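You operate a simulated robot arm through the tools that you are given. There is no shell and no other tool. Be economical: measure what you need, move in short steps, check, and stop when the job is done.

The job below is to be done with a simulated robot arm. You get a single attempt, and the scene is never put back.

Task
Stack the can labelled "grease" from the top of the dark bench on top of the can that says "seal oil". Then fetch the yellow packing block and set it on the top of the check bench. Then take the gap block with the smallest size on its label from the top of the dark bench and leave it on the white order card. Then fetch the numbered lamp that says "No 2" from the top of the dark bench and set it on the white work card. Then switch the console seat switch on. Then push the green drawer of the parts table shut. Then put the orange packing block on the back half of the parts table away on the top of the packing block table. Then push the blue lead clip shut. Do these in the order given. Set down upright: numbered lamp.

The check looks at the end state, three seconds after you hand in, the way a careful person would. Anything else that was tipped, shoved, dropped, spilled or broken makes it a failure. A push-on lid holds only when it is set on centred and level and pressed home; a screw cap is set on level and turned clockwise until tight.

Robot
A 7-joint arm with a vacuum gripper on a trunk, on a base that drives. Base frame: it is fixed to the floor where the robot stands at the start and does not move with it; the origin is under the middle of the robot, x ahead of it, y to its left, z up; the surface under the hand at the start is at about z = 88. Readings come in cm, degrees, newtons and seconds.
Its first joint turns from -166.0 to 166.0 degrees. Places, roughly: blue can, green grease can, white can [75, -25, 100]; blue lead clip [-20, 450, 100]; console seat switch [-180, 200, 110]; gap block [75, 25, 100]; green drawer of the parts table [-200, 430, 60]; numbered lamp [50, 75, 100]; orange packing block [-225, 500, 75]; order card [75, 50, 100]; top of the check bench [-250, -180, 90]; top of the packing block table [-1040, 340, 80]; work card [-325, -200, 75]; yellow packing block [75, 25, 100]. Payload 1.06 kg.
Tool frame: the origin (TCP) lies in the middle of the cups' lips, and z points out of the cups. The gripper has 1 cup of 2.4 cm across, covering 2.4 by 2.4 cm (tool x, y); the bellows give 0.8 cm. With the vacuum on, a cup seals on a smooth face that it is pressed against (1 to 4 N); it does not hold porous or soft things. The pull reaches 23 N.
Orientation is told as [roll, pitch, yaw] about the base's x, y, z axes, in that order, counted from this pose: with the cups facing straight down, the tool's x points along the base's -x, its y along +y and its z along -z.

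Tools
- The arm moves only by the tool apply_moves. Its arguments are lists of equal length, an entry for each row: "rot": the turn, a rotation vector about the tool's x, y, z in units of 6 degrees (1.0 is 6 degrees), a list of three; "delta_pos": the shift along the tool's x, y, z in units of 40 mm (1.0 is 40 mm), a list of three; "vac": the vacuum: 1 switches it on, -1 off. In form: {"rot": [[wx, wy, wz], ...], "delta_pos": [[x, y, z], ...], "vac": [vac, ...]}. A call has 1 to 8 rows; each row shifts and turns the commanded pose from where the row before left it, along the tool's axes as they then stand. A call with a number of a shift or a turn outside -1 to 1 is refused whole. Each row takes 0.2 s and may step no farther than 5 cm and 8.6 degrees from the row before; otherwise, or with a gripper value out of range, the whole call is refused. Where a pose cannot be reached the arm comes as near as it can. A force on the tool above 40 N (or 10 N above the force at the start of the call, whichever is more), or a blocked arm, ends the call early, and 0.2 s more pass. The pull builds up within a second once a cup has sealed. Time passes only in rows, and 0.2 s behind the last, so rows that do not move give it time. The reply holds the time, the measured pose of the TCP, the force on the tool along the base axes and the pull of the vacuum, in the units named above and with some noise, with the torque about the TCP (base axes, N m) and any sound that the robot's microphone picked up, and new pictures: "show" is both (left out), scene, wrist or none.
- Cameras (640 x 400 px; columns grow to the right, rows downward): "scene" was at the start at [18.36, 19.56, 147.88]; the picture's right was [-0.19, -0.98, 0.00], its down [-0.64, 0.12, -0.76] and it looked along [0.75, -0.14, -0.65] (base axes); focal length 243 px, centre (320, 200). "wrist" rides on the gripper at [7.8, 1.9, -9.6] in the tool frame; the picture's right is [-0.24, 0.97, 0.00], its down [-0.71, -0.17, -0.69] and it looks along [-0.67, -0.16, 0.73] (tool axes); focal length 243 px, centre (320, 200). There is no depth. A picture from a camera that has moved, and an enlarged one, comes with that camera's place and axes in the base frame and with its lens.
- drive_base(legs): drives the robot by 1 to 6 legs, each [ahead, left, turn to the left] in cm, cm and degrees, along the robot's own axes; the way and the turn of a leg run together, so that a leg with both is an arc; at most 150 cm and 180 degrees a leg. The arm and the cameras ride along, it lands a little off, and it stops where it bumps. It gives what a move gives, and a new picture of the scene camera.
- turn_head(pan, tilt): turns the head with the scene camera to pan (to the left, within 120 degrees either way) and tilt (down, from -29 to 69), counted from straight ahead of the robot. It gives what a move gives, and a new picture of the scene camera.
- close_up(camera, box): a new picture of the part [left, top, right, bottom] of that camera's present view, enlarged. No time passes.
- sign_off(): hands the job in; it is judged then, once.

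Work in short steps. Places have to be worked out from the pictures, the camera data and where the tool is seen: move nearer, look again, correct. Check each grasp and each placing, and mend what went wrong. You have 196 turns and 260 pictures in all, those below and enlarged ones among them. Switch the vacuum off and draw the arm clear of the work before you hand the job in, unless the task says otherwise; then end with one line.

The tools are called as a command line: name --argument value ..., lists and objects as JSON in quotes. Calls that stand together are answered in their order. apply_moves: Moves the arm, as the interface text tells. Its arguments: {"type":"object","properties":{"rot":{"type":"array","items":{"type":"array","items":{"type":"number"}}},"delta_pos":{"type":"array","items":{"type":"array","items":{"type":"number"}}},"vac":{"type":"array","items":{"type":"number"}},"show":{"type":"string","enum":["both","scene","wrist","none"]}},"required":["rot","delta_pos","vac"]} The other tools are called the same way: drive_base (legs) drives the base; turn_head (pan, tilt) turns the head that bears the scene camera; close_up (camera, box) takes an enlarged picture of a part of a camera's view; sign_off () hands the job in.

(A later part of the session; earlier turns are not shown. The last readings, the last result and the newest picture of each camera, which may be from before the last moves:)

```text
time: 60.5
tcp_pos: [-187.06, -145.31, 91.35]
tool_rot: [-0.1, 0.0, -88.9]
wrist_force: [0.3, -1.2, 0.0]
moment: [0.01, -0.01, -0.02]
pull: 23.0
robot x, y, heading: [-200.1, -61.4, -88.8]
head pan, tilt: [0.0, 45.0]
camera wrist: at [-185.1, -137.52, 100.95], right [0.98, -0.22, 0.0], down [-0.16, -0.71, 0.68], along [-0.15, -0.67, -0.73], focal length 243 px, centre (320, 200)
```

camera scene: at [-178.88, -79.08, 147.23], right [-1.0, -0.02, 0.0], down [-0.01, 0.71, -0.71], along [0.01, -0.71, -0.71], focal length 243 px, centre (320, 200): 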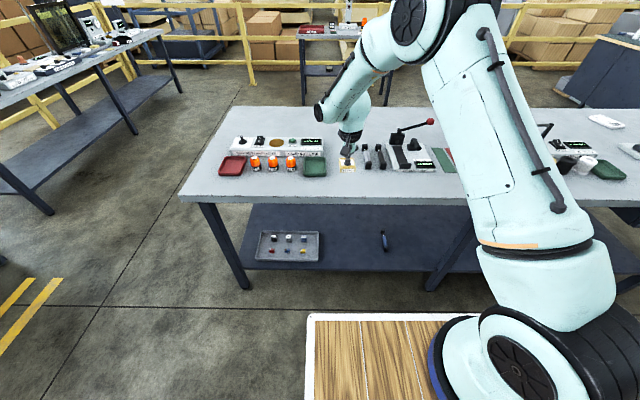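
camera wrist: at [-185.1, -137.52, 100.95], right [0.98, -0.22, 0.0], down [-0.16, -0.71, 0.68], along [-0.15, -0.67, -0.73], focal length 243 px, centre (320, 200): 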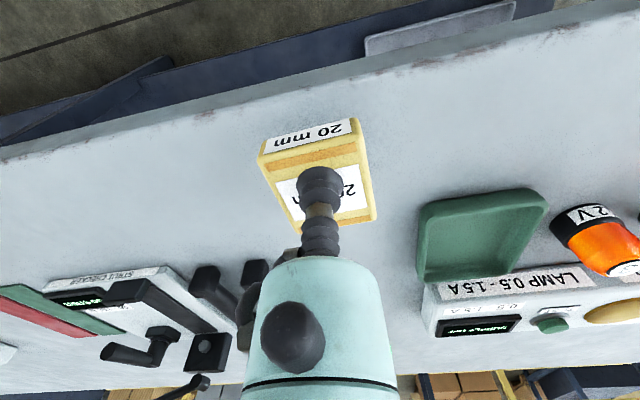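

Not yet in contact (force ~0). Continue.

apply_moves --rot '[[0, 0, 0], [0, 0, 0], [0, 0, 0], [0, 0, 0], [0, 0, 0]]' --delta_pos '[[0, 0, 0.06], [0, 0, 0.06], [0, 0, 0.06], [0, 0, 0.06], [0, 0, 0]]' --vac '[1, 1, 1, 1, 1]' --show "none"

```text
time: 61.6
tcp_pos: [-186.94, -145.38, 90.46]
tool_rot: [0.1, 0.0, -88.9]
wrist_force: [0.3, 0.9, -0.3]
moment: [-0.02, -0.01, 0.03]
pull: 23.0
robot x, y, heading: [-200.21, -61.7, -89.0]
head pan, tilt: [0.0, 45.0]
```

apply_moves --rot '[[0, 0, 0], [0, 0, 0], [0, 0, 0], [0, 0, 0], [0, 0, 0]]' --delta_pos '[[0, 0, 0.06], [0, 0, 0.06], [0, 0, 0.06], [0, 0, 0], [0, 0, 0]]' --vac '[1, 1, 1, 1, 1]' --show "wrist"

```text
time: 62.9
tcp_pos: [-186.88, -145.31, 89.68]
tool_rot: [0.0, 0.0, -89.0]
wrist_force: [-0.1, -0.6, -0.9]
moment: [-0.01, 0.02, 0.01]
pull: 23.2
robot x, y, heading: [-200.02, -61.6, -89.2]
head pan, tilt: [0.0, 45.0]
camera wrist: at [-185.15, -137.47, 99.25], right [0.98, -0.22, 0.0], down [-0.16, -0.71, 0.69], along [-0.15, -0.67, -0.73], focal length 243 px, centre (320, 200)
```

wrist: 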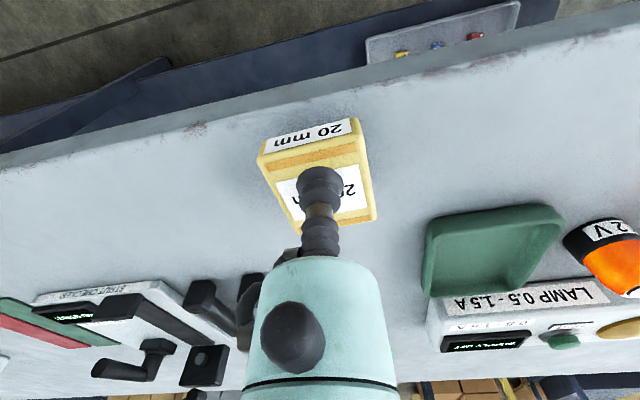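

By parallax the table surface is about z≈85, so I keep going in 3 mm steps.

apply_moves --rot '[[0, 0, 0], [0, 0, 0], [0, 0, 0], [0, 0, 0], [0, 0, 0]]' --delta_pos '[[0, 0, 0.07], [0, 0, 0.07], [0, 0, 0.07], [0, 0, 0.07], [0, 0, 0]]' --vac '[1, 1, 1, 1, 1]' --show "none"

apply_moves --rot '[[0, 0, 0], [0, 0, 0], [0, 0, 0], [0, 0, 0], [0, 0, 0]]' --delta_pos '[[0, 0, 0.06], [0, 0, 0.06], [0, 0, 0.06], [0, 0, 0], [0, 0, 0]]' --vac '[1, 1, 1, 1, 1]' --show "wrist"

```text
time: 64.0
tcp_pos: [-186.96, -145.35, 88.61]
tool_rot: [0.0, 0.0, -89.1]
wrist_force: [-0.6, -0.5, -1.1]
moment: [-0.02, 0.0, 0.01]
pull: 22.9
robot x, y, heading: [-200.19, -61.55, -89.1]
head pan, tilt: [0.0, 45.0]
```

```text
time: 65.2
tcp_pos: [-186.92, -145.37, 87.84]
tool_rot: [-0.1, -0.1, -89.1]
wrist_force: [1.5, 0.0, 11.2]
moment: [-0.04, 0.0, 0.02]
pull: 23.0
robot x, y, heading: [-200.19, -61.32, -89.3]
head pan, tilt: [0.0, 45.0]
camera wrist: at [-185.18, -137.47, 97.41], right [0.98, -0.22, 0.0], down [-0.16, -0.71, 0.69], along [-0.15, -0.67, -0.73], focal length 243 px, centre (320, 200)
```

wrist: 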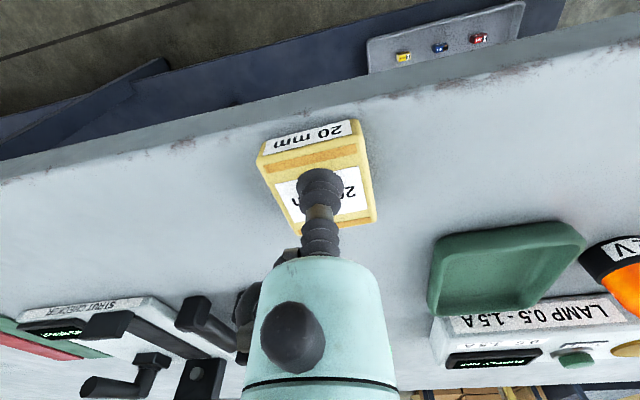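

Contact (11 N), table top at ~z=86. Ease off, release, and rise.

apply_moves --rot '[[0, 0, 0], [0, 0, 0], [0, 0, 0], [0, 0, 0], [0, 0, 0], [0, 0, 0], [0, 0, 0], [0, 0, 0]]' --delta_pos '[[0, 0, -0.06], [0, 0, 0], [0, 0, 0], [0, 0, 0], [0, 0, -0.15], [0, 0, -0.6], [0, 0, -1], [0, 0, -1]]' --vac '[-1, -1, -1, -1, -1, -1, -1, -1]' --show "wrist"

```text
time: 67.0
tcp_pos: [-187.01, -145.56, 99.07]
tool_rot: [0.0, -0.1, -89.0]
wrist_force: [-0.5, -0.7, -0.6]
moment: [0.01, 0.01, 0.03]
pull: 0.1
robot x, y, heading: [-200.81, -61.0, -88.8]
head pan, tilt: [0.0, 45.0]
camera wrist: at [-185.23, -137.66, 108.71], right [0.98, -0.22, 0.0], down [-0.16, -0.71, 0.68], along [-0.15, -0.67, -0.73], focal length 243 px, centre (320, 200)
```

wrist: 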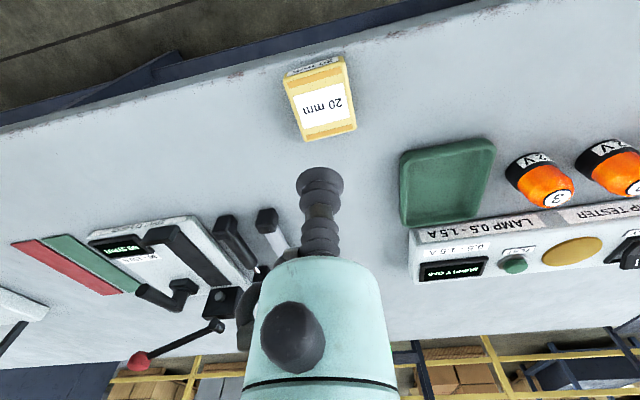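

Block placed. I raise and tuck the arm, and look right for the work card while I'm here.

apply_moves --rot '[[0, 0, 0], [0, 0, 0], [0, 0, 0], [0, 0, 0], [0, 0, 0], [0, 0, 0], [0, 0, 0], [0, 0, 0]]' --delta_pos '[[0, 0, -1], [0, 0, -1], [0, 0, -1], [0, 0, -1], [0, 0, -1], [0, 0, -1], [1, 0, 0], [1, 0, 0]]' --vac '[-1, -1, -1, -1, -1, -1, -1, -1]' --show "none"

apply_moves --rot '[[0, 0, 0], [0, 0, 0], [0, 0, 0], [0, 0, 0], [0, 0, 0]]' --delta_pos '[[1, -0.4, 0], [1, -0.4, 0], [1, -0.4, 0], [1, -0.4, 0], [0.5, -0.4, 0]]' --vac '[-1, -1, -1, -1, -1]' --show "none"

turn_head --pan -10 --tilt 30

close_up --camera "scene" --box '[400, 100, 600, 225]'

```text
time: 68.8
tcp_pos: [-187.33, -137.18, 123.21]
tool_rot: [0.0, 0.0, -89.0]
wrist_force: [-0.1, -0.9, -0.2]
moment: [0.03, 0.0, 0.0]
pull: 0.0
robot x, y, heading: [-199.92, -61.54, -89.1]
head pan, tilt: [0.0, 45.0]
```

```text
time: 70.0
tcp_pos: [-195.27, -119.41, 122.89]
tool_rot: [0.0, 0.0, -89.0]
wrist_force: [-0.4, -0.1, -0.5]
moment: [0.03, -0.02, 0.0]
pull: 0.1
robot x, y, heading: [-200.66, -61.35, -89.2]
head pan, tilt: [0.0, 45.0]
```

```text
time: 70.8
tcp_pos: [-195.34, -119.53, 122.83]
tool_rot: [0.0, 0.0, -89.2]
wrist_force: [0.0, 0.6, 0.5]
moment: [-0.03, 0.01, 0.01]
pull: 0.2
robot x, y, heading: [-200.32, -61.41, -89.1]
head pan, tilt: [-10.0, 30.0]
camera scene: at [-180.43, -79.9, 149.48], right [-0.99, 0.16, 0.0], down [0.08, 0.49, -0.87], along [-0.14, -0.85, -0.5], focal length 243 px, centre (320, 200)
```

scene: 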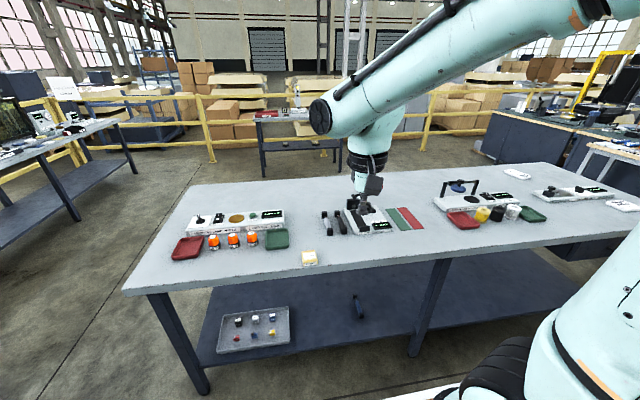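

```text
3.20 times, centred on (500, 162) of scene
camera zoom: at [-180.43, -79.9, 149.48], right [-0.99, 0.16, 0.0], down [0.08, 0.49, -0.87], along [-0.14, -0.85, -0.5], focal length 778 px, centre (-256, 320)
```

zoom: 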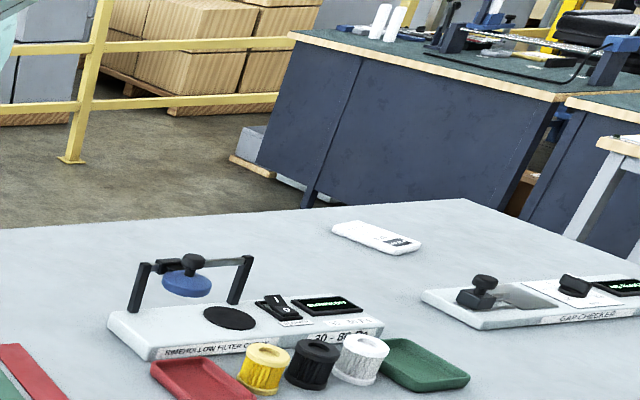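

The white card at about (-327, -198) matches the work card. Now back to the dark bench, standing at about (0, 40) this time so both the 4 mm gap block and the order card are in reach.

drive_base --legs '[[-30, 0, 0], [0, 139, 0], [0, 0, 90], [30, 30, 0], [0, 40, 0]]'

turn_head --pan 10 --tilt 40

```text
time: 87.7
tcp_pos: [25.96, 48.28, 122.9]
tool_rot: [0.0, -0.1, 1.7]
wrist_force: [0.1, 0.3, -0.6]
moment: [-0.03, -0.04, -0.01]
pull: 0.0
robot x, y, heading: [-32.11, 42.69, 1.8]
head pan, tilt: [-10.0, 30.0]
camera scene: at [-13.46, 62.86, 149.49], right [-0.14, -0.99, 0.0], down [-0.49, 0.07, -0.87], along [0.86, -0.13, -0.5], focal length 243 px, centre (320, 200)
```

scene: 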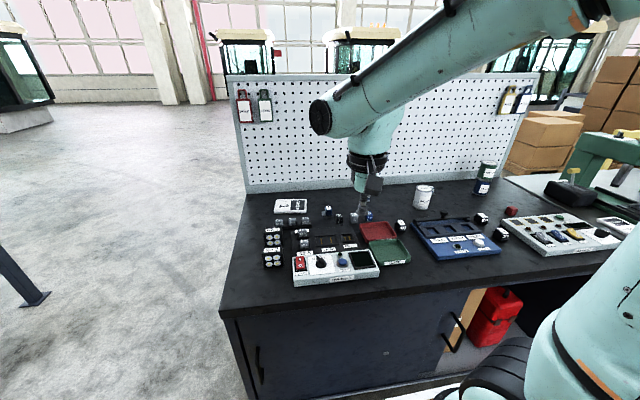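

```text
time: 88.5
tcp_pos: [26.1, 48.49, 122.91]
tool_rot: [0.1, 0.1, 1.7]
wrist_force: [0.0, -0.1, -0.5]
moment: [-0.01, -0.01, -0.02]
pull: 0.1
robot x, y, heading: [-31.64, 42.47, 1.8]
head pan, tilt: [10.0, 40.0]
camera scene: at [-14.08, 65.87, 147.96], right [0.2, -0.98, 0.0], down [-0.63, -0.13, -0.77], along [0.75, 0.15, -0.64], focal length 243 px, centre (320, 200)
```

scene: 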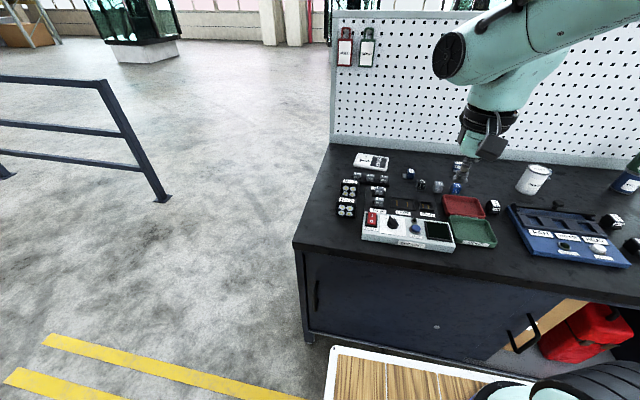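

I go the final ~30 cm ahead, straightening the heading.

drive_base --legs '[[31, -1, -1.8]]'

close_up --camera "scene" --box '[320, 120, 560, 270]'

```text
time: 90.6
tcp_pos: [57.3, 45.93, 122.92]
tool_rot: [0.1, -0.1, -0.1]
wrist_force: [-0.6, -0.7, -0.5]
moment: [-0.01, -0.03, 0.02]
pull: 0.0
robot x, y, heading: [-0.74, 42.33, -0.2]
head pan, tilt: [10.0, 40.0]
camera scene: at [17.71, 64.74, 147.95], right [0.17, -0.99, 0.0], down [-0.63, -0.11, -0.77], along [0.75, 0.13, -0.64], focal length 243 px, centre (320, 200)
```

scene: 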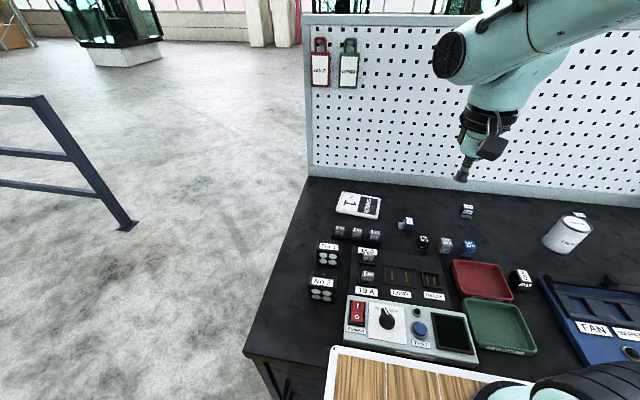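

```text
2.67 times, centred on (440, 195) of scene
camera zoom: at [17.71, 64.74, 147.95], right [0.17, -0.99, 0.0], down [-0.63, -0.11, -0.77], along [0.75, 0.13, -0.64], focal length 649 px, centre (0, 213)
```

zoom: 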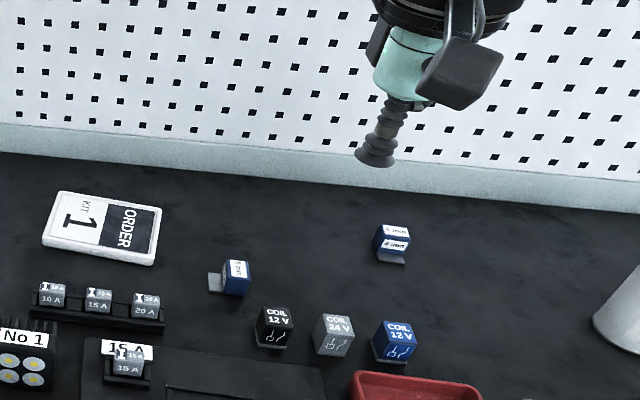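

The 4 mm block reads at about (90.3, 23.9). I move over it.

apply_moves --rot '[[0, 0, 0], [0, 0, 0], [0, 0, 0], [0, 0, 0], [0, 0, 0], [0, 0, 0], [0, 0, 0], [0, 0, 0]]' --delta_pos '[[-0.92, -0.61, 0], [-0.92, -0.61, 0], [-0.92, -0.61, 0], [-0.92, -0.61, 0], [-0.92, -0.61, 0], [-0.92, -0.61, 0], [-0.92, -0.61, 0], [-0.92, -0.61, 0]]' --vac '[-1, -1, -1, -1, -1, -1, -1, -1]' --show "none"

apply_moves --rot '[[0, 0, 0], [0, 0, 0], [0, 0, 0], [0, 0, 0], [0, 0, 0]]' --delta_pos '[[-0.92, -0.61, 0], [0, 0, 1], [0, 0, 1], [0, 0, 1], [0, 0, 1]]' --vac '[-1, -1, -1, -1, -1]' --show "wrist"

```text
time: 92.4
tcp_pos: [86.9, 26.42, 123.0]
tool_rot: [0.0, 0.0, 0.0]
wrist_force: [-1.0, -0.9, -0.1]
moment: [0.01, -0.05, 0.02]
pull: 0.1
robot x, y, heading: [-0.72, 42.22, -0.3]
head pan, tilt: [10.0, 40.0]
```

```text
time: 93.6
tcp_pos: [90.38, 24.03, 107.07]
tool_rot: [0.0, -0.1, -0.1]
wrist_force: [-0.7, 0.4, 0.7]
moment: [0.04, 0.01, 0.02]
pull: 0.0
robot x, y, heading: [-0.6, 42.1, -0.1]
head pan, tilt: [10.0, 40.0]
camera wrist: at [82.6, 25.9, 116.45], right [0.24, 0.97, 0.0], down [0.71, -0.17, 0.69], along [0.67, -0.16, -0.73], focal length 243 px, centre (320, 200)
```

wrist: 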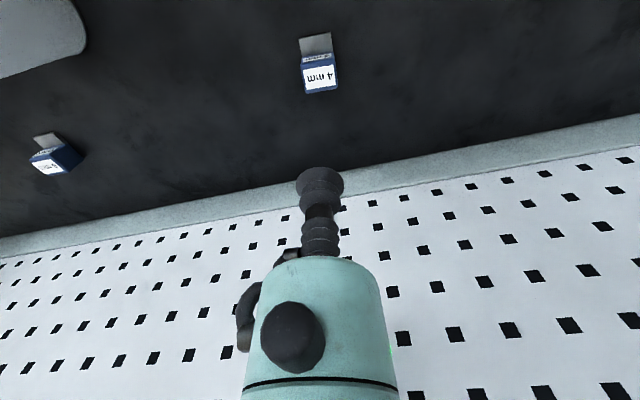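

The block is right below. I verify labels and descend.

close_up --camera "wrist" --box '[20, 120, 100, 180]'

apply_moves --rot '[[0, 0, 0], [0, 0, 0], [0, 0, 0], [0, 0, 0], [0, 0, 0]]' --delta_pos '[[0.03, 0, 1], [0, 0, 1], [0, 0, 1], [0, 0, 0.6], [0, 0, 0]]' --vac '[1, 1, 1, 1, 1]' --show "wrist"

```text
6.67 times, centred on (60, 150) of wrist
camera zoom: at [82.6, 25.9, 116.45], right [0.24, 0.97, 0.0], down [0.71, -0.17, 0.69], along [0.67, -0.16, -0.73], focal length 1618 px, centre (2053, 533)
```

zoom: 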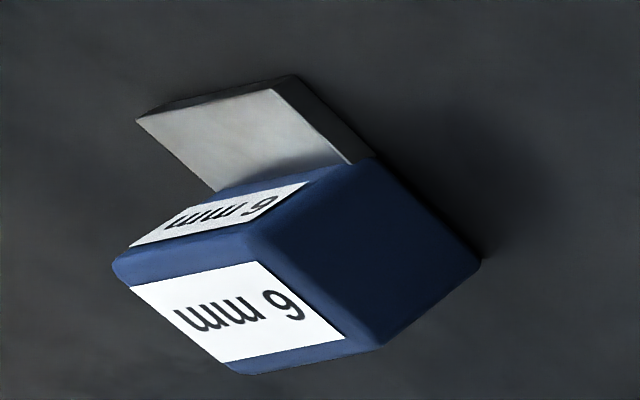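

```text
time: 94.8
tcp_pos: [90.17, 23.95, 92.69]
tool_rot: [0.0, 0.1, -0.1]
wrist_force: [1.2, 0.1, 0.6]
moment: [0.03, -0.04, -0.01]
pull: 0.1
robot x, y, heading: [-0.66, 42.02, 0.0]
head pan, tilt: [10.0, 40.0]
camera wrist: at [82.44, 25.89, 102.13], right [0.24, 0.97, 0.0], down [0.71, -0.17, 0.69], along [0.67, -0.16, -0.73], focal length 243 px, centre (320, 200)
```

wrist: 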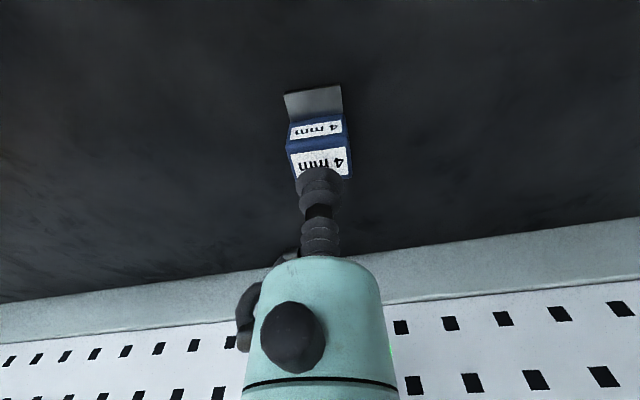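

Well aligned (other block is 6 mm). I press down in small steps.

apply_moves --rot '[[0, 0, 0], [0, 0, 0], [0, 0, 0], [0, 0, 0], [0, 0, 0], [0, 0, 0]]' --delta_pos '[[0, 0, 0.2], [0, 0, 0.1], [0, 0, 0.06], [0, 0, 0.06], [0, 0, 0], [0, 0, 0]]' --vac '[1, 1, 1, 1, 1, 1]' --show "wrist"

```text
time: 96.2
tcp_pos: [90.15, 23.94, 90.81]
tool_rot: [0.0, 0.0, -0.1]
wrist_force: [1.0, -1.8, 2.5]
moment: [0.03, 0.01, 0.03]
pull: 0.1
robot x, y, heading: [-0.99, 41.96, -0.2]
head pan, tilt: [10.0, 40.0]
camera wrist: at [82.5, 25.83, 100.37], right [0.24, 0.97, 0.0], down [0.71, -0.17, 0.69], along [0.67, -0.16, -0.73], focal length 243 px, centre (320, 200)
```

wrist: 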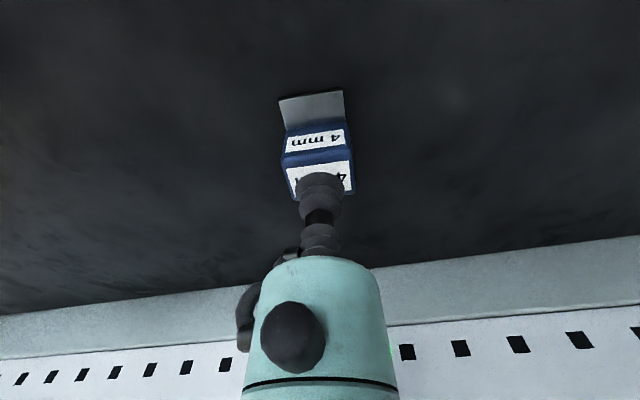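

Contact starting, no seal yet; I press another 2 mm and wait.

apply_moves --rot '[[0, 0, 0], [0, 0, 0], [0, 0, 0], [0, 0, 0]]' --delta_pos '[[0, 0, 0.04], [0, 0, 0.03], [0, 0, 0], [0, 0, 0]]' --vac '[1, 1, 1, 1]' --show "wrist"

```text
time: 97.2
tcp_pos: [90.33, 23.91, 90.69]
tool_rot: [0.0, 0.0, 0.0]
wrist_force: [-0.6, -1.7, 4.5]
moment: [0.03, -0.04, 0.01]
pull: 0.0
robot x, y, heading: [-0.74, 42.32, 0.0]
head pan, tilt: [10.0, 40.0]
camera wrist: at [82.54, 25.86, 100.13], right [0.24, 0.97, 0.0], down [0.71, -0.17, 0.69], along [0.67, -0.16, -0.73], focal length 243 px, centre (320, 200)
```

wrist: 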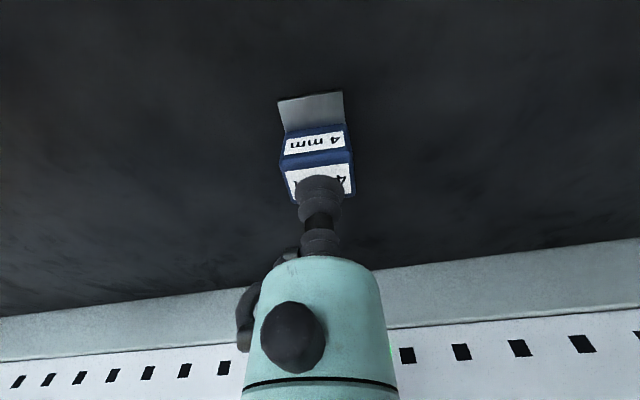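

Pressed at 4.5 N without a seal, so the cup probably overhangs an edge. A close-up.

close_up --camera "wrist" --box '[260, 80, 380, 230]'

```text
2.67 times, centred on (320, 155) of wrist
camera zoom: at [82.54, 25.86, 100.13], right [0.24, 0.97, 0.0], down [0.71, -0.17, 0.69], along [0.67, -0.16, -0.73], focal length 647 px, centre (320, 320)
```

zoom: 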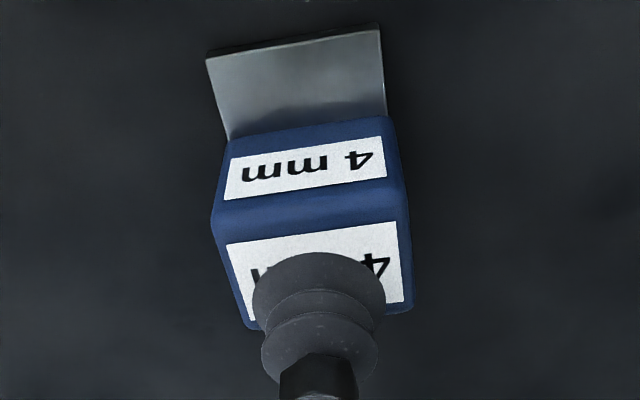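

The cup sits ~0.5 cm too far back over the rounded edge. I lift slightly, shift 0.5 cm toward me and press again.

apply_moves --rot '[[0, 0, 0], [0, 0, 0], [0, 0, 0], [0, 0, 0], [0, 0, 0], [0, 0, 0], [0, 0, 0]]' --delta_pos '[[0, 0, -0.2], [0.13, 0.0, 0], [0, 0, 0.12], [0, 0, 0.06], [0, 0, 0.03], [0, 0, 0], [0, 0, 0]]' --vac '[1, 1, 1, 1, 1, 1, 1]' --show "wrist"

```text
time: 98.8
tcp_pos: [89.88, 23.86, 90.66]
tool_rot: [0.0, -0.1, -0.1]
wrist_force: [1.2, 0.5, 14.8]
moment: [-0.01, 0.09, -0.01]
pull: 23.0
robot x, y, heading: [-0.75, 42.51, 0.0]
head pan, tilt: [10.0, 40.0]
camera wrist: at [82.01, 25.84, 100.11], right [0.24, 0.97, 0.0], down [0.71, -0.17, 0.69], along [0.67, -0.16, -0.73], focal length 243 px, centre (320, 200)
```

wrist: 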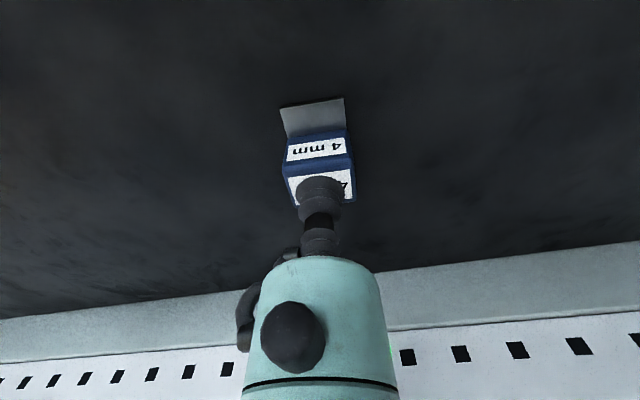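

Sealed. I lift, and travel to the order card at about (86.3, 62).

apply_moves --rot '[[0, 0, 0], [0, 0, 0], [0, 0, 0], [0, 0, 0], [0, 0, 0], [0, 0, 0], [0, 0, 0], [0, 0, 0]]' --delta_pos '[[0, 0, -0.5], [0, 0, -1], [0, 0, -1], [0, 0, -1], [0.09, 0.95, 0], [0.09, 0.95, 0], [0.09, 0.95, 0], [0.09, 0.95, 0]]' --vac '[1, 1, 1, 1, 1, 1, 1, 1]' --show "none"

apply_moves --rot '[[0, 0, 0], [0, 0, 0], [0, 0, 0], [0, 0, 0], [0, 0, 0], [0, 0, 0], [0, 0, 0]]' --delta_pos '[[0.09, 0.95, 0], [0.09, 0.95, 0], [0.09, 0.95, 0], [0.09, 0.95, 0], [0.09, 0.95, 0], [0.09, 0.9, 0], [0, 0, 0.5]]' --vac '[1, 1, 1, 1, 1, 1, 1]' --show "both"

```text
time: 100.6
tcp_pos: [88.32, 38.93, 104.31]
tool_rot: [0.0, -0.1, -0.2]
wrist_force: [0.0, -0.6, -1.2]
moment: [0.02, 0.0, 0.03]
pull: 22.9
robot x, y, heading: [-0.35, 41.69, -0.3]
head pan, tilt: [10.0, 40.0]
```

```text
time: 102.2
tcp_pos: [86.11, 61.69, 102.41]
tool_rot: [0.0, 0.0, -0.1]
wrist_force: [0.0, -0.7, -1.3]
moment: [0.02, -0.01, 0.0]
pull: 22.7
robot x, y, heading: [-0.87, 42.5, -0.2]
head pan, tilt: [10.0, 40.0]
camera scene: at [17.69, 64.74, 147.95], right [0.17, -0.99, 0.0], down [-0.63, -0.11, -0.77], along [0.75, 0.13, -0.64], focal length 243 px, centre (320, 200)
camera wrist: at [78.4, 63.64, 111.94], right [0.24, 0.97, 0.0], down [0.71, -0.17, 0.69], along [0.67, -0.16, -0.73], focal length 243 px, centre (320, 200)
```

scene: 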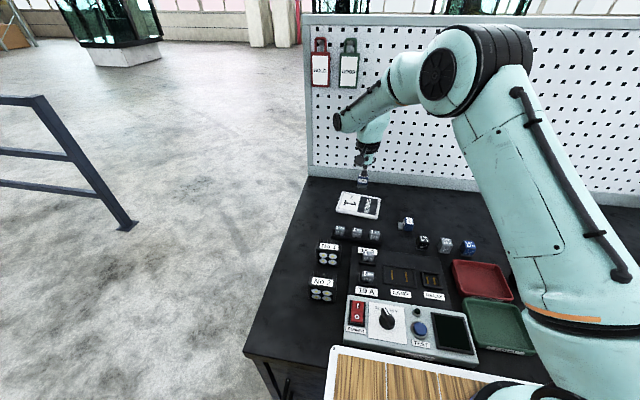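
wrist: 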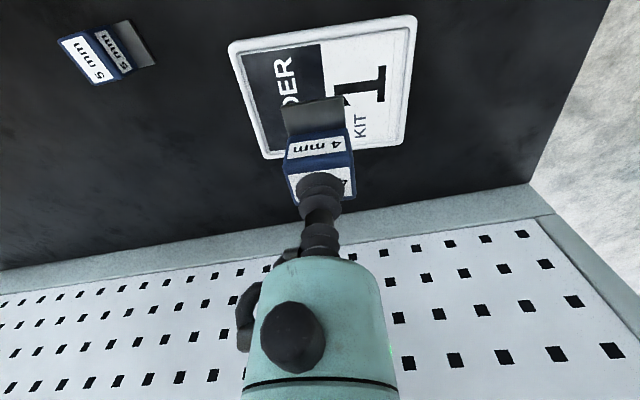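

Good. I shift 1.2 cm further back so the blade also lies within the card, and descend.

apply_moves --rot '[[0, 0, 0], [0, 0, 0], [0, 0, 0], [0, 0, 0], [0, 0, 0]]' --delta_pos '[[-0.3, 0.02, 0], [0, 0, 1], [0, 0, 1], [0, 0, 0.3], [0, 0, 0]]' --vac '[1, 1, 1, 1, 1]' --show "wrist"

```text
time: 103.4
tcp_pos: [87.38, 61.75, 93.1]
tool_rot: [0.0, -0.1, -0.1]
wrist_force: [-0.3, 0.0, -0.5]
moment: [0.02, 0.0, 0.0]
pull: 22.9
robot x, y, heading: [-0.99, 42.33, -0.0]
head pan, tilt: [10.0, 40.0]
camera wrist: at [79.62, 63.79, 102.6], right [0.24, 0.97, 0.0], down [0.71, -0.17, 0.69], along [0.67, -0.16, -0.73], focal length 243 px, centre (320, 200)
```

wrist: 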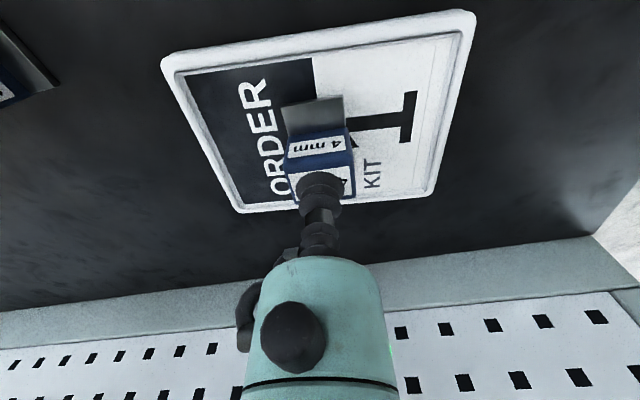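

Inside the card; I shift 0.5 cm back toward the centre and lower until contact.

apply_moves --rot '[[0, 0, 0], [0, 0, 0], [0, 0, 0], [0, 0, 0], [0, 0, 0]]' --delta_pos '[[0.12, 0, 0], [0, 0, 0.12], [0, 0, 0.06], [0, 0, 0.06], [0, 0, 0]]' --vac '[1, 1, 1, 1, 1]' --show "none"

```text
time: 104.6
tcp_pos: [86.96, 61.79, 92.42]
tool_rot: [0.2, -0.1, -0.1]
wrist_force: [-0.5, -0.5, 16.3]
moment: [-0.02, 0.08, 0.0]
pull: 22.7
robot x, y, heading: [-0.46, 42.01, 0.2]
head pan, tilt: [10.0, 40.0]
```

Contact at 16 N. Ease off, release, rise.

apply_moves --rot '[[0, 0, 0], [0, 0, 0], [0, 0, 0], [0, 0, 0], [0, 0, 0], [0, 0, 0], [0, 0, 0], [0, 0, 0]]' --delta_pos '[[0, 0, -0.06], [0, 0, 0], [0, 0, 0], [0, 0, 0], [0, 0, -0.15], [0, 0, -0.6], [0, 0, -1], [0, 0, -1]]' --vac '[-1, -1, -1, -1, -1, -1, -1, -1]' --show "wrist"

close_up --camera "scene" --box '[260, 170, 420, 310]'

```text
time: 106.4
tcp_pos: [87.01, 61.65, 103.49]
tool_rot: [0.0, 0.1, 0.0]
wrist_force: [0.5, -0.2, -0.4]
moment: [0.0, 0.01, 0.02]
pull: 0.1
robot x, y, heading: [-0.84, 42.22, -0.0]
head pan, tilt: [10.0, 40.0]
camera wrist: at [79.29, 63.6, 113.01], right [0.24, 0.97, 0.0], down [0.71, -0.17, 0.68], along [0.66, -0.16, -0.73], focal length 243 px, centre (320, 200)
```

wrist: 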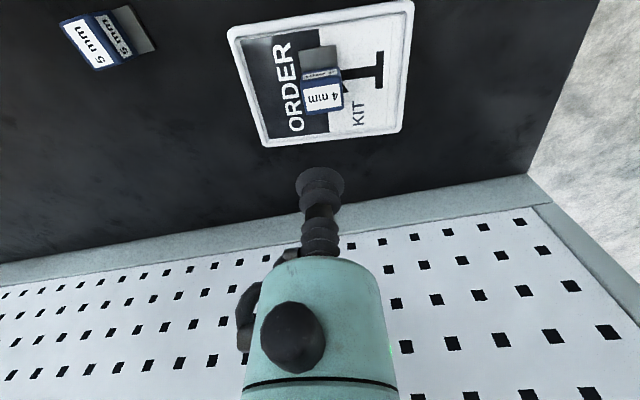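

```text
2.86 times, centred on (340, 240) of scene
camera zoom: at [17.74, 64.76, 147.95], right [0.17, -0.99, 0.0], down [-0.63, -0.11, -0.77], along [0.75, 0.13, -0.64], focal length 695 px, centre (263, 86)
```

zoom: 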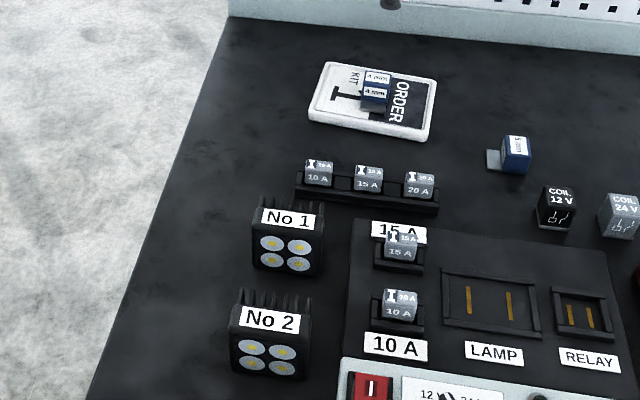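

The block lies on the card. Next the No 2 lamp at about (50.7, 69.6, top ~93.5); I move above it.

apply_moves --rot '[[0, 0, 0], [0, 0, 0], [0, 0, 0], [0, 0, 0], [0, 0, 0], [0, 0, 0], [0, 0, 0], [0, 0, 0]]' --delta_pos '[[0, 0, -1], [0, 0, -1], [1, 0.22, 0], [1, 0.22, 0], [1, 0.22, 0], [1, 0.22, 0], [1, 0.22, 0], [1, 0.22, 0]]' --vac '[-1, -1, -1, -1, -1, -1, -1, -1]' --show "none"

apply_moves --rot '[[0, 0, 0], [0, 0, 0], [0, 0, 0], [0, 0, 0]]' --delta_pos '[[1, 0.22, 0], [1, 0.22, 0], [0.9, 0.22, 0], [0, 0, 0]]' --vac '[-1, -1, -1, -1]' --show "both"

```text
time: 108.2
tcp_pos: [62.96, 66.96, 111.59]
tool_rot: [0.1, 0.1, -0.2]
wrist_force: [0.3, -0.4, -0.4]
moment: [0.02, 0.04, 0.04]
pull: 0.1
robot x, y, heading: [-0.65, 42.2, -0.0]
head pan, tilt: [10.0, 40.0]
```

```text
time: 109.2
tcp_pos: [51.39, 69.66, 111.21]
tool_rot: [0.1, 0.0, -0.2]
wrist_force: [-0.7, 0.0, -0.3]
moment: [0.01, 0.03, 0.01]
pull: 0.2
robot x, y, heading: [-0.8, 42.3, 0.0]
head pan, tilt: [10.0, 40.0]
camera scene: at [17.71, 64.75, 147.95], right [0.17, -0.99, 0.0], down [-0.63, -0.11, -0.77], along [0.75, 0.13, -0.64], focal length 243 px, centre (320, 200)
camera wrist: at [43.61, 71.56, 120.92], right [0.24, 0.97, 0.0], down [0.71, -0.17, 0.69], along [0.67, -0.16, -0.73], focal length 243 px, centre (320, 200)
```

scene: 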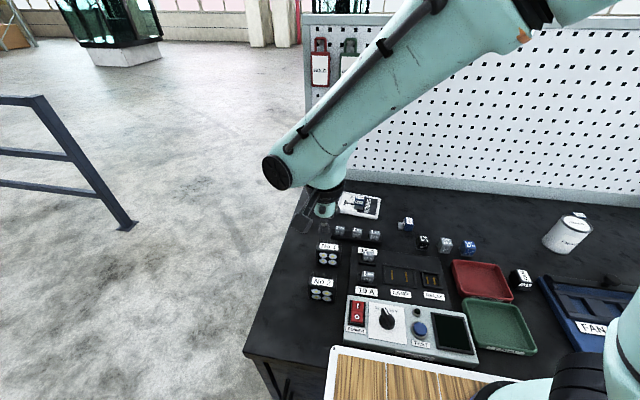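
wrist: 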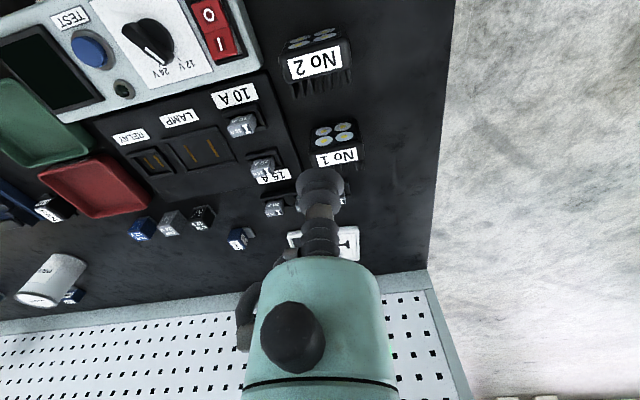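

Label "No 2" is on the lamp's top at (49.7, 69.5, ~94.5). I shift 1.7 cm back and descend to z≈97.

apply_moves --rot '[[0, 0, 0], [0, 0, 0], [0, 0, 0], [0, 0, 0], [0, 0, 0], [0, 0, 0]]' --delta_pos '[[0.4, 0, 0], [0, 0, 1], [0, 0, 1], [0, 0, 1], [0, 0, 0.5], [0, 0, 0]]' --vac '[1, 1, 1, 1, 1, 1]' --show "wrist"

close_up --camera "wrist" --box '[240, 70, 400, 220]'

```text
time: 110.6
tcp_pos: [49.97, 69.81, 97.62]
tool_rot: [0.0, 0.0, -0.2]
wrist_force: [0.0, 0.4, 1.0]
moment: [0.0, 0.02, 0.01]
pull: 0.1
robot x, y, heading: [-0.9, 42.09, -0.3]
head pan, tilt: [10.0, 40.0]
camera wrist: at [42.18, 71.68, 107.19], right [0.24, 0.97, 0.0], down [0.71, -0.17, 0.69], along [0.67, -0.16, -0.73], focal length 243 px, centre (320, 200)
```

wrist: 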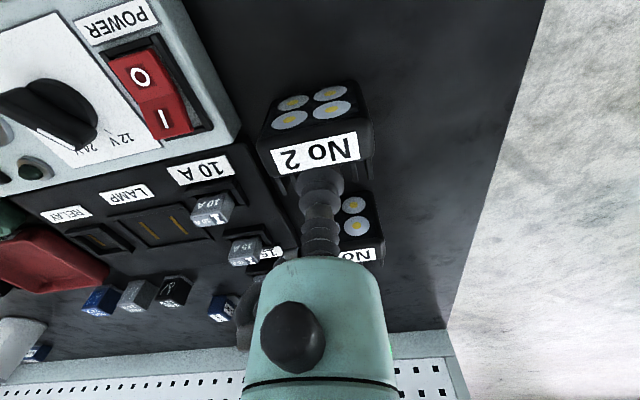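

```text
2.67 times, centred on (320, 145) of wrist
camera zoom: at [42.18, 71.68, 107.19], right [0.24, 0.97, 0.0], down [0.71, -0.17, 0.69], along [0.67, -0.16, -0.73], focal length 647 px, centre (320, 347)
```

zoom: 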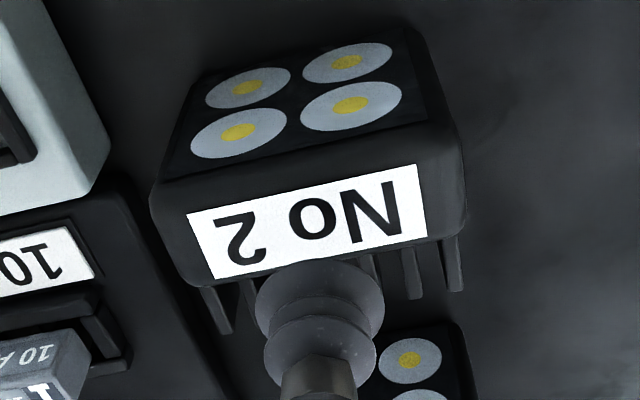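

Label centre (49.5, 69.6, ~95). I shift 0.4 cm toward me and press down.

apply_moves --rot '[[0, 0, 0], [0, 0, 0], [0, 0, 0], [0, 0, 0], [0, 0, 0], [0, 0, 0]]' --delta_pos '[[0.12, -0.04, 0], [0, 0, 0.4], [0, 0, 0.12], [0, 0, 0.06], [0, 0, 0], [0, 0, 0]]' --vac '[1, 1, 1, 1, 1, 1]' --show "wrist"

close_up --camera "wrist" --box '[240, 70, 400, 220]'

```text
time: 112.0
tcp_pos: [49.39, 69.68, 95.25]
tool_rot: [-0.1, -0.1, -0.1]
wrist_force: [-0.1, -0.1, 0.1]
moment: [0.0, 0.04, 0.02]
pull: 23.1
robot x, y, heading: [-0.28, 41.85, -0.2]
head pan, tilt: [10.0, 40.0]
camera wrist: at [41.59, 71.58, 104.74], right [0.24, 0.97, 0.0], down [0.71, -0.17, 0.68], along [0.67, -0.16, -0.73], focal length 243 px, centre (320, 200)
```

wrist: 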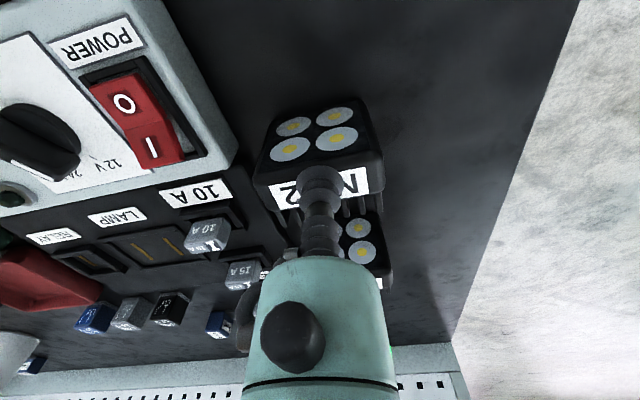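

```text
2.67 times, centred on (320, 145) of wrist
camera zoom: at [41.59, 71.58, 104.74], right [0.24, 0.97, 0.0], down [0.71, -0.17, 0.68], along [0.67, -0.16, -0.73], focal length 647 px, centre (320, 347)
```

zoom: 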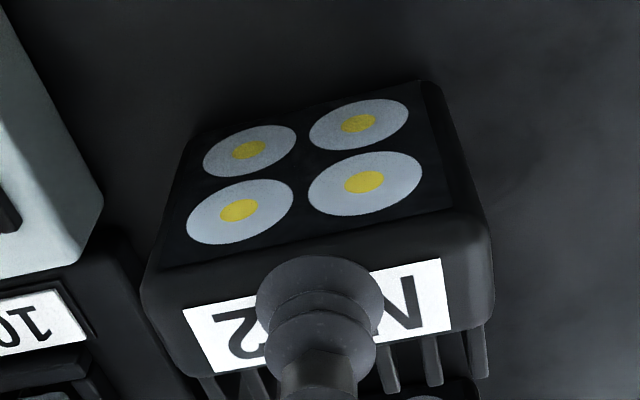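

Sealed. Lift straight up.

apply_moves --rot '[[0, 0, 0], [0, 0, 0], [0, 0, 0], [0, 0, 0], [0, 0, 0], [0, 0, 0], [0, 0, 0], [0, 0, 0]]' --delta_pos '[[0, 0, -0.3], [0, 0, -0.7], [0, 0, -1], [0, 0, -1], [0, 0, -1], [0, 0, -1], [0, 0, -1], [0, 0, -1]]' --vac '[1, 1, 1, 1, 1, 1, 1, 1]' --show "wrist"

```text
time: 113.8
tcp_pos: [49.4, 69.5, 123.3]
tool_rot: [-0.1, 0.0, -0.1]
wrist_force: [-0.6, 0.3, -2.8]
moment: [-0.01, 0.05, -0.02]
pull: 23.2
robot x, y, heading: [-0.47, 42.25, -0.2]
head pan, tilt: [10.0, 40.0]
camera wrist: at [41.6, 71.38, 132.8], right [0.24, 0.97, 0.0], down [0.71, -0.17, 0.68], along [0.66, -0.16, -0.73], focal length 243 px, centre (320, 200)
```

wrist: 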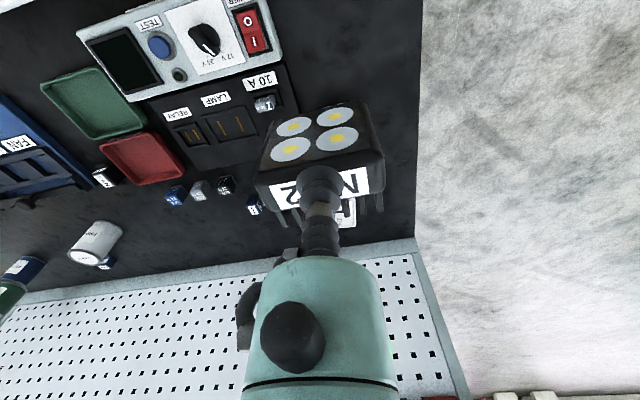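

Held. I centre the arm ahead of the robot for driving.

apply_moves --rot '[[0, 0, 0], [0, 0, 0], [0, 0, 0], [0, 0, 0], [0, 0, 0], [0, 0, 0], [0, 0, 0]]' --delta_pos '[[-0.3, -0.87, 0], [-0.3, -0.87, 0], [-0.3, -0.87, 0], [-0.3, -0.87, 0], [-0.3, -0.87, 0], [-0.3, -0.87, 0], [-0.3, -0.87, 0]]' --vac '[1, 1, 1, 1, 1, 1, 1]' --show "none"

drive_base --legs '[[-30, 0, 0], [-30, -40, 0], [0, -33, 0], [0, 0, -90], [0, -150, 0], [0, -117, 0]]'

turn_head --pan 0 --tilt 40

```text
time: 115.4
tcp_pos: [57.9, 45.32, 123.11]
tool_rot: [0.0, 0.0, -0.1]
wrist_force: [-0.1, 0.4, -2.9]
moment: [-0.01, 0.02, 0.01]
pull: 23.5
robot x, y, heading: [-0.62, 42.6, -0.2]
head pan, tilt: [10.0, 40.0]
```

```text
time: 138.3
tcp_pos: [-330.55, -81.67, 123.05]
tool_rot: [0.0, 0.1, -93.1]
wrist_force: [0.1, -0.8, -3.7]
moment: [0.09, 0.02, -0.01]
pull: 23.1
robot x, y, heading: [-330.84, -23.08, -93.1]
head pan, tilt: [10.0, 40.0]
camera scene: at [-309.19, -42.42, 147.95], right [-0.99, -0.12, 0.0], down [-0.08, 0.64, -0.77], along [0.09, -0.76, -0.64], focal length 243 px, centre (320, 200)
```

scene: 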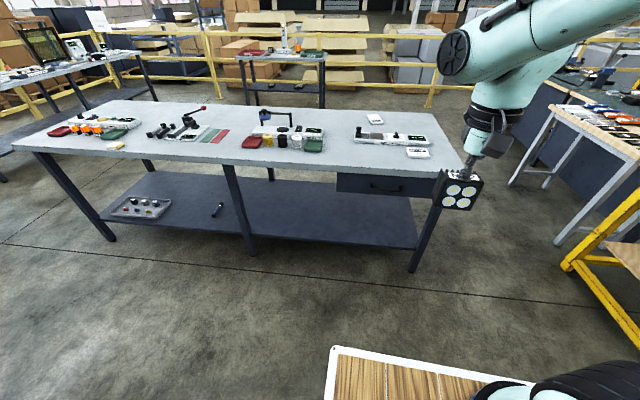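

```text
time: 139.0
tcp_pos: [-330.53, -81.66, 123.1]
tool_rot: [-0.1, -0.1, -93.0]
wrist_force: [0.3, 0.4, -2.6]
moment: [0.03, -0.01, 0.01]
pull: 22.7
robot x, y, heading: [-330.64, -23.01, -93.1]
head pan, tilt: [0.0, 40.0]
camera scene: at [-310.66, -42.47, 147.95], right [-1.0, 0.05, 0.0], down [0.03, 0.64, -0.77], along [-0.04, -0.77, -0.64], focal length 243 px, centre (320, 200)
```

scene: 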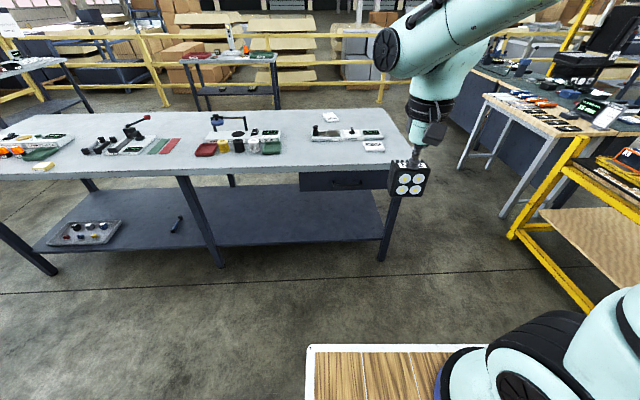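

Two white cards are visible; I read both.

close_up --camera "scene" --box '[300, 100, 400, 160]'

```text
6.40 times, centred on (350, 130) of scene
camera zoom: at [-310.66, -42.47, 147.95], right [-1.0, 0.05, 0.0], down [0.03, 0.64, -0.77], along [-0.04, -0.77, -0.64], focal length 1557 px, centre (128, 648)
```

zoom: 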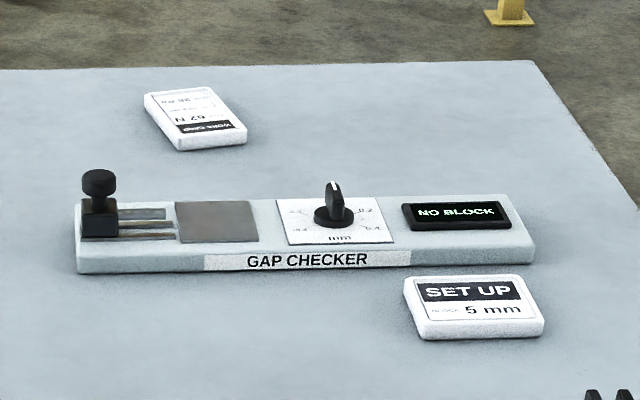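

The far card is the WORK CARD at about (-326, -200). I straighten and drive 72 cm ahead toward the bench edge (y≈-137).

drive_base --legs '[[0, 0, 3.1], [72, 3, 0]]'

turn_head --pan 0 --tilt 60

```text
time: 143.3
tcp_pos: [-323.15, -152.09, 123.14]
tool_rot: [0.1, 0.1, -89.2]
wrist_force: [0.2, 0.5, -3.4]
moment: [0.04, -0.02, -0.03]
pull: 23.0
robot x, y, heading: [-326.92, -93.73, -89.4]
head pan, tilt: [0.0, 40.0]
camera scene: at [-305.81, -111.61, 147.95], right [-1.0, -0.01, 0.0], down [-0.01, 0.64, -0.77], along [0.01, -0.77, -0.64], focal length 243 px, centre (320, 200)
```

scene: 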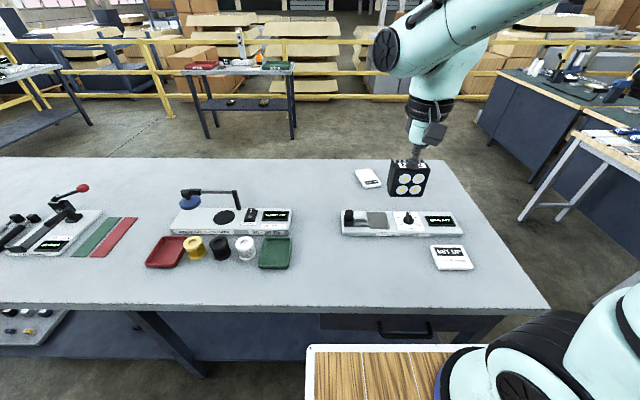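

```text
time: 144.1
tcp_pos: [-323.04, -152.05, 122.98]
tool_rot: [-0.1, 0.0, -89.3]
wrist_force: [-0.8, 0.3, -3.7]
moment: [0.07, 0.01, -0.01]
pull: 22.8
robot x, y, heading: [-327.22, -93.54, -89.0]
head pan, tilt: [0.0, 60.0]
camera scene: at [-305.84, -109.77, 145.28], right [-1.0, -0.01, 0.0], down [-0.01, 0.87, -0.5], along [0.01, -0.5, -0.87], focal length 243 px, centre (320, 200)
```

scene: 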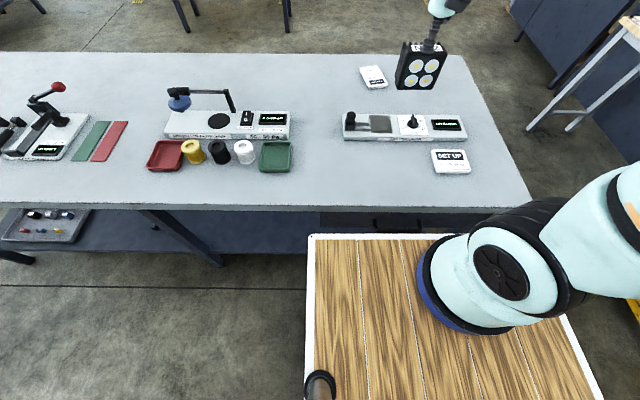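

Card centre at (-324.8, -199.7). I need about 9 cm more to bring it in reach; the bench edge leaves room.

drive_base --legs '[[9, 0, 0]]'

close_up --camera "scene" --box '[320, 40, 460, 140]'

```text
time: 145.2
tcp_pos: [-322.86, -161.13, 123.07]
tool_rot: [0.0, 0.0, -89.2]
wrist_force: [-0.3, 0.8, -3.6]
moment: [0.01, -0.02, 0.04]
pull: 22.9
robot x, y, heading: [-327.07, -102.7, -89.5]
head pan, tilt: [0.0, 60.0]
camera scene: at [-305.7, -118.87, 145.28], right [-1.0, -0.01, 0.0], down [-0.01, 0.87, -0.5], along [0.01, -0.5, -0.87], focal length 243 px, centre (320, 200)
```

scene: 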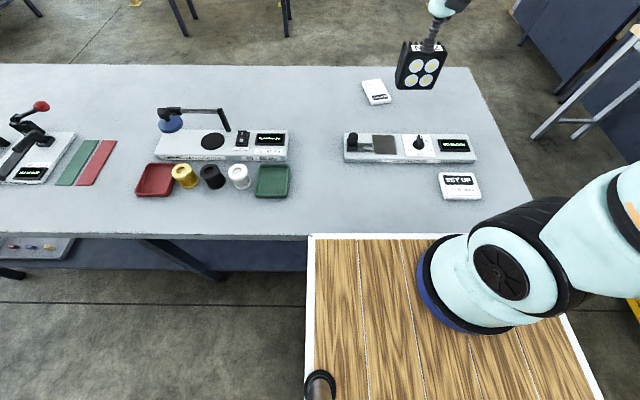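

```text
4.00 times, centred on (390, 90) of scene
camera zoom: at [-305.7, -118.87, 145.28], right [-1.0, -0.01, 0.0], down [-0.01, 0.87, -0.5], along [0.01, -0.5, -0.87], focal length 973 px, centre (40, 640)
```

zoom: 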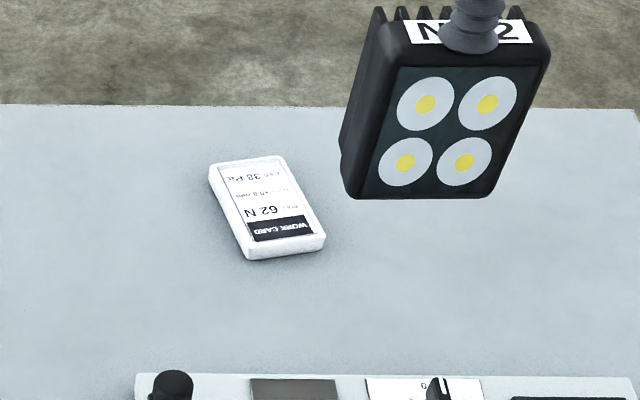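

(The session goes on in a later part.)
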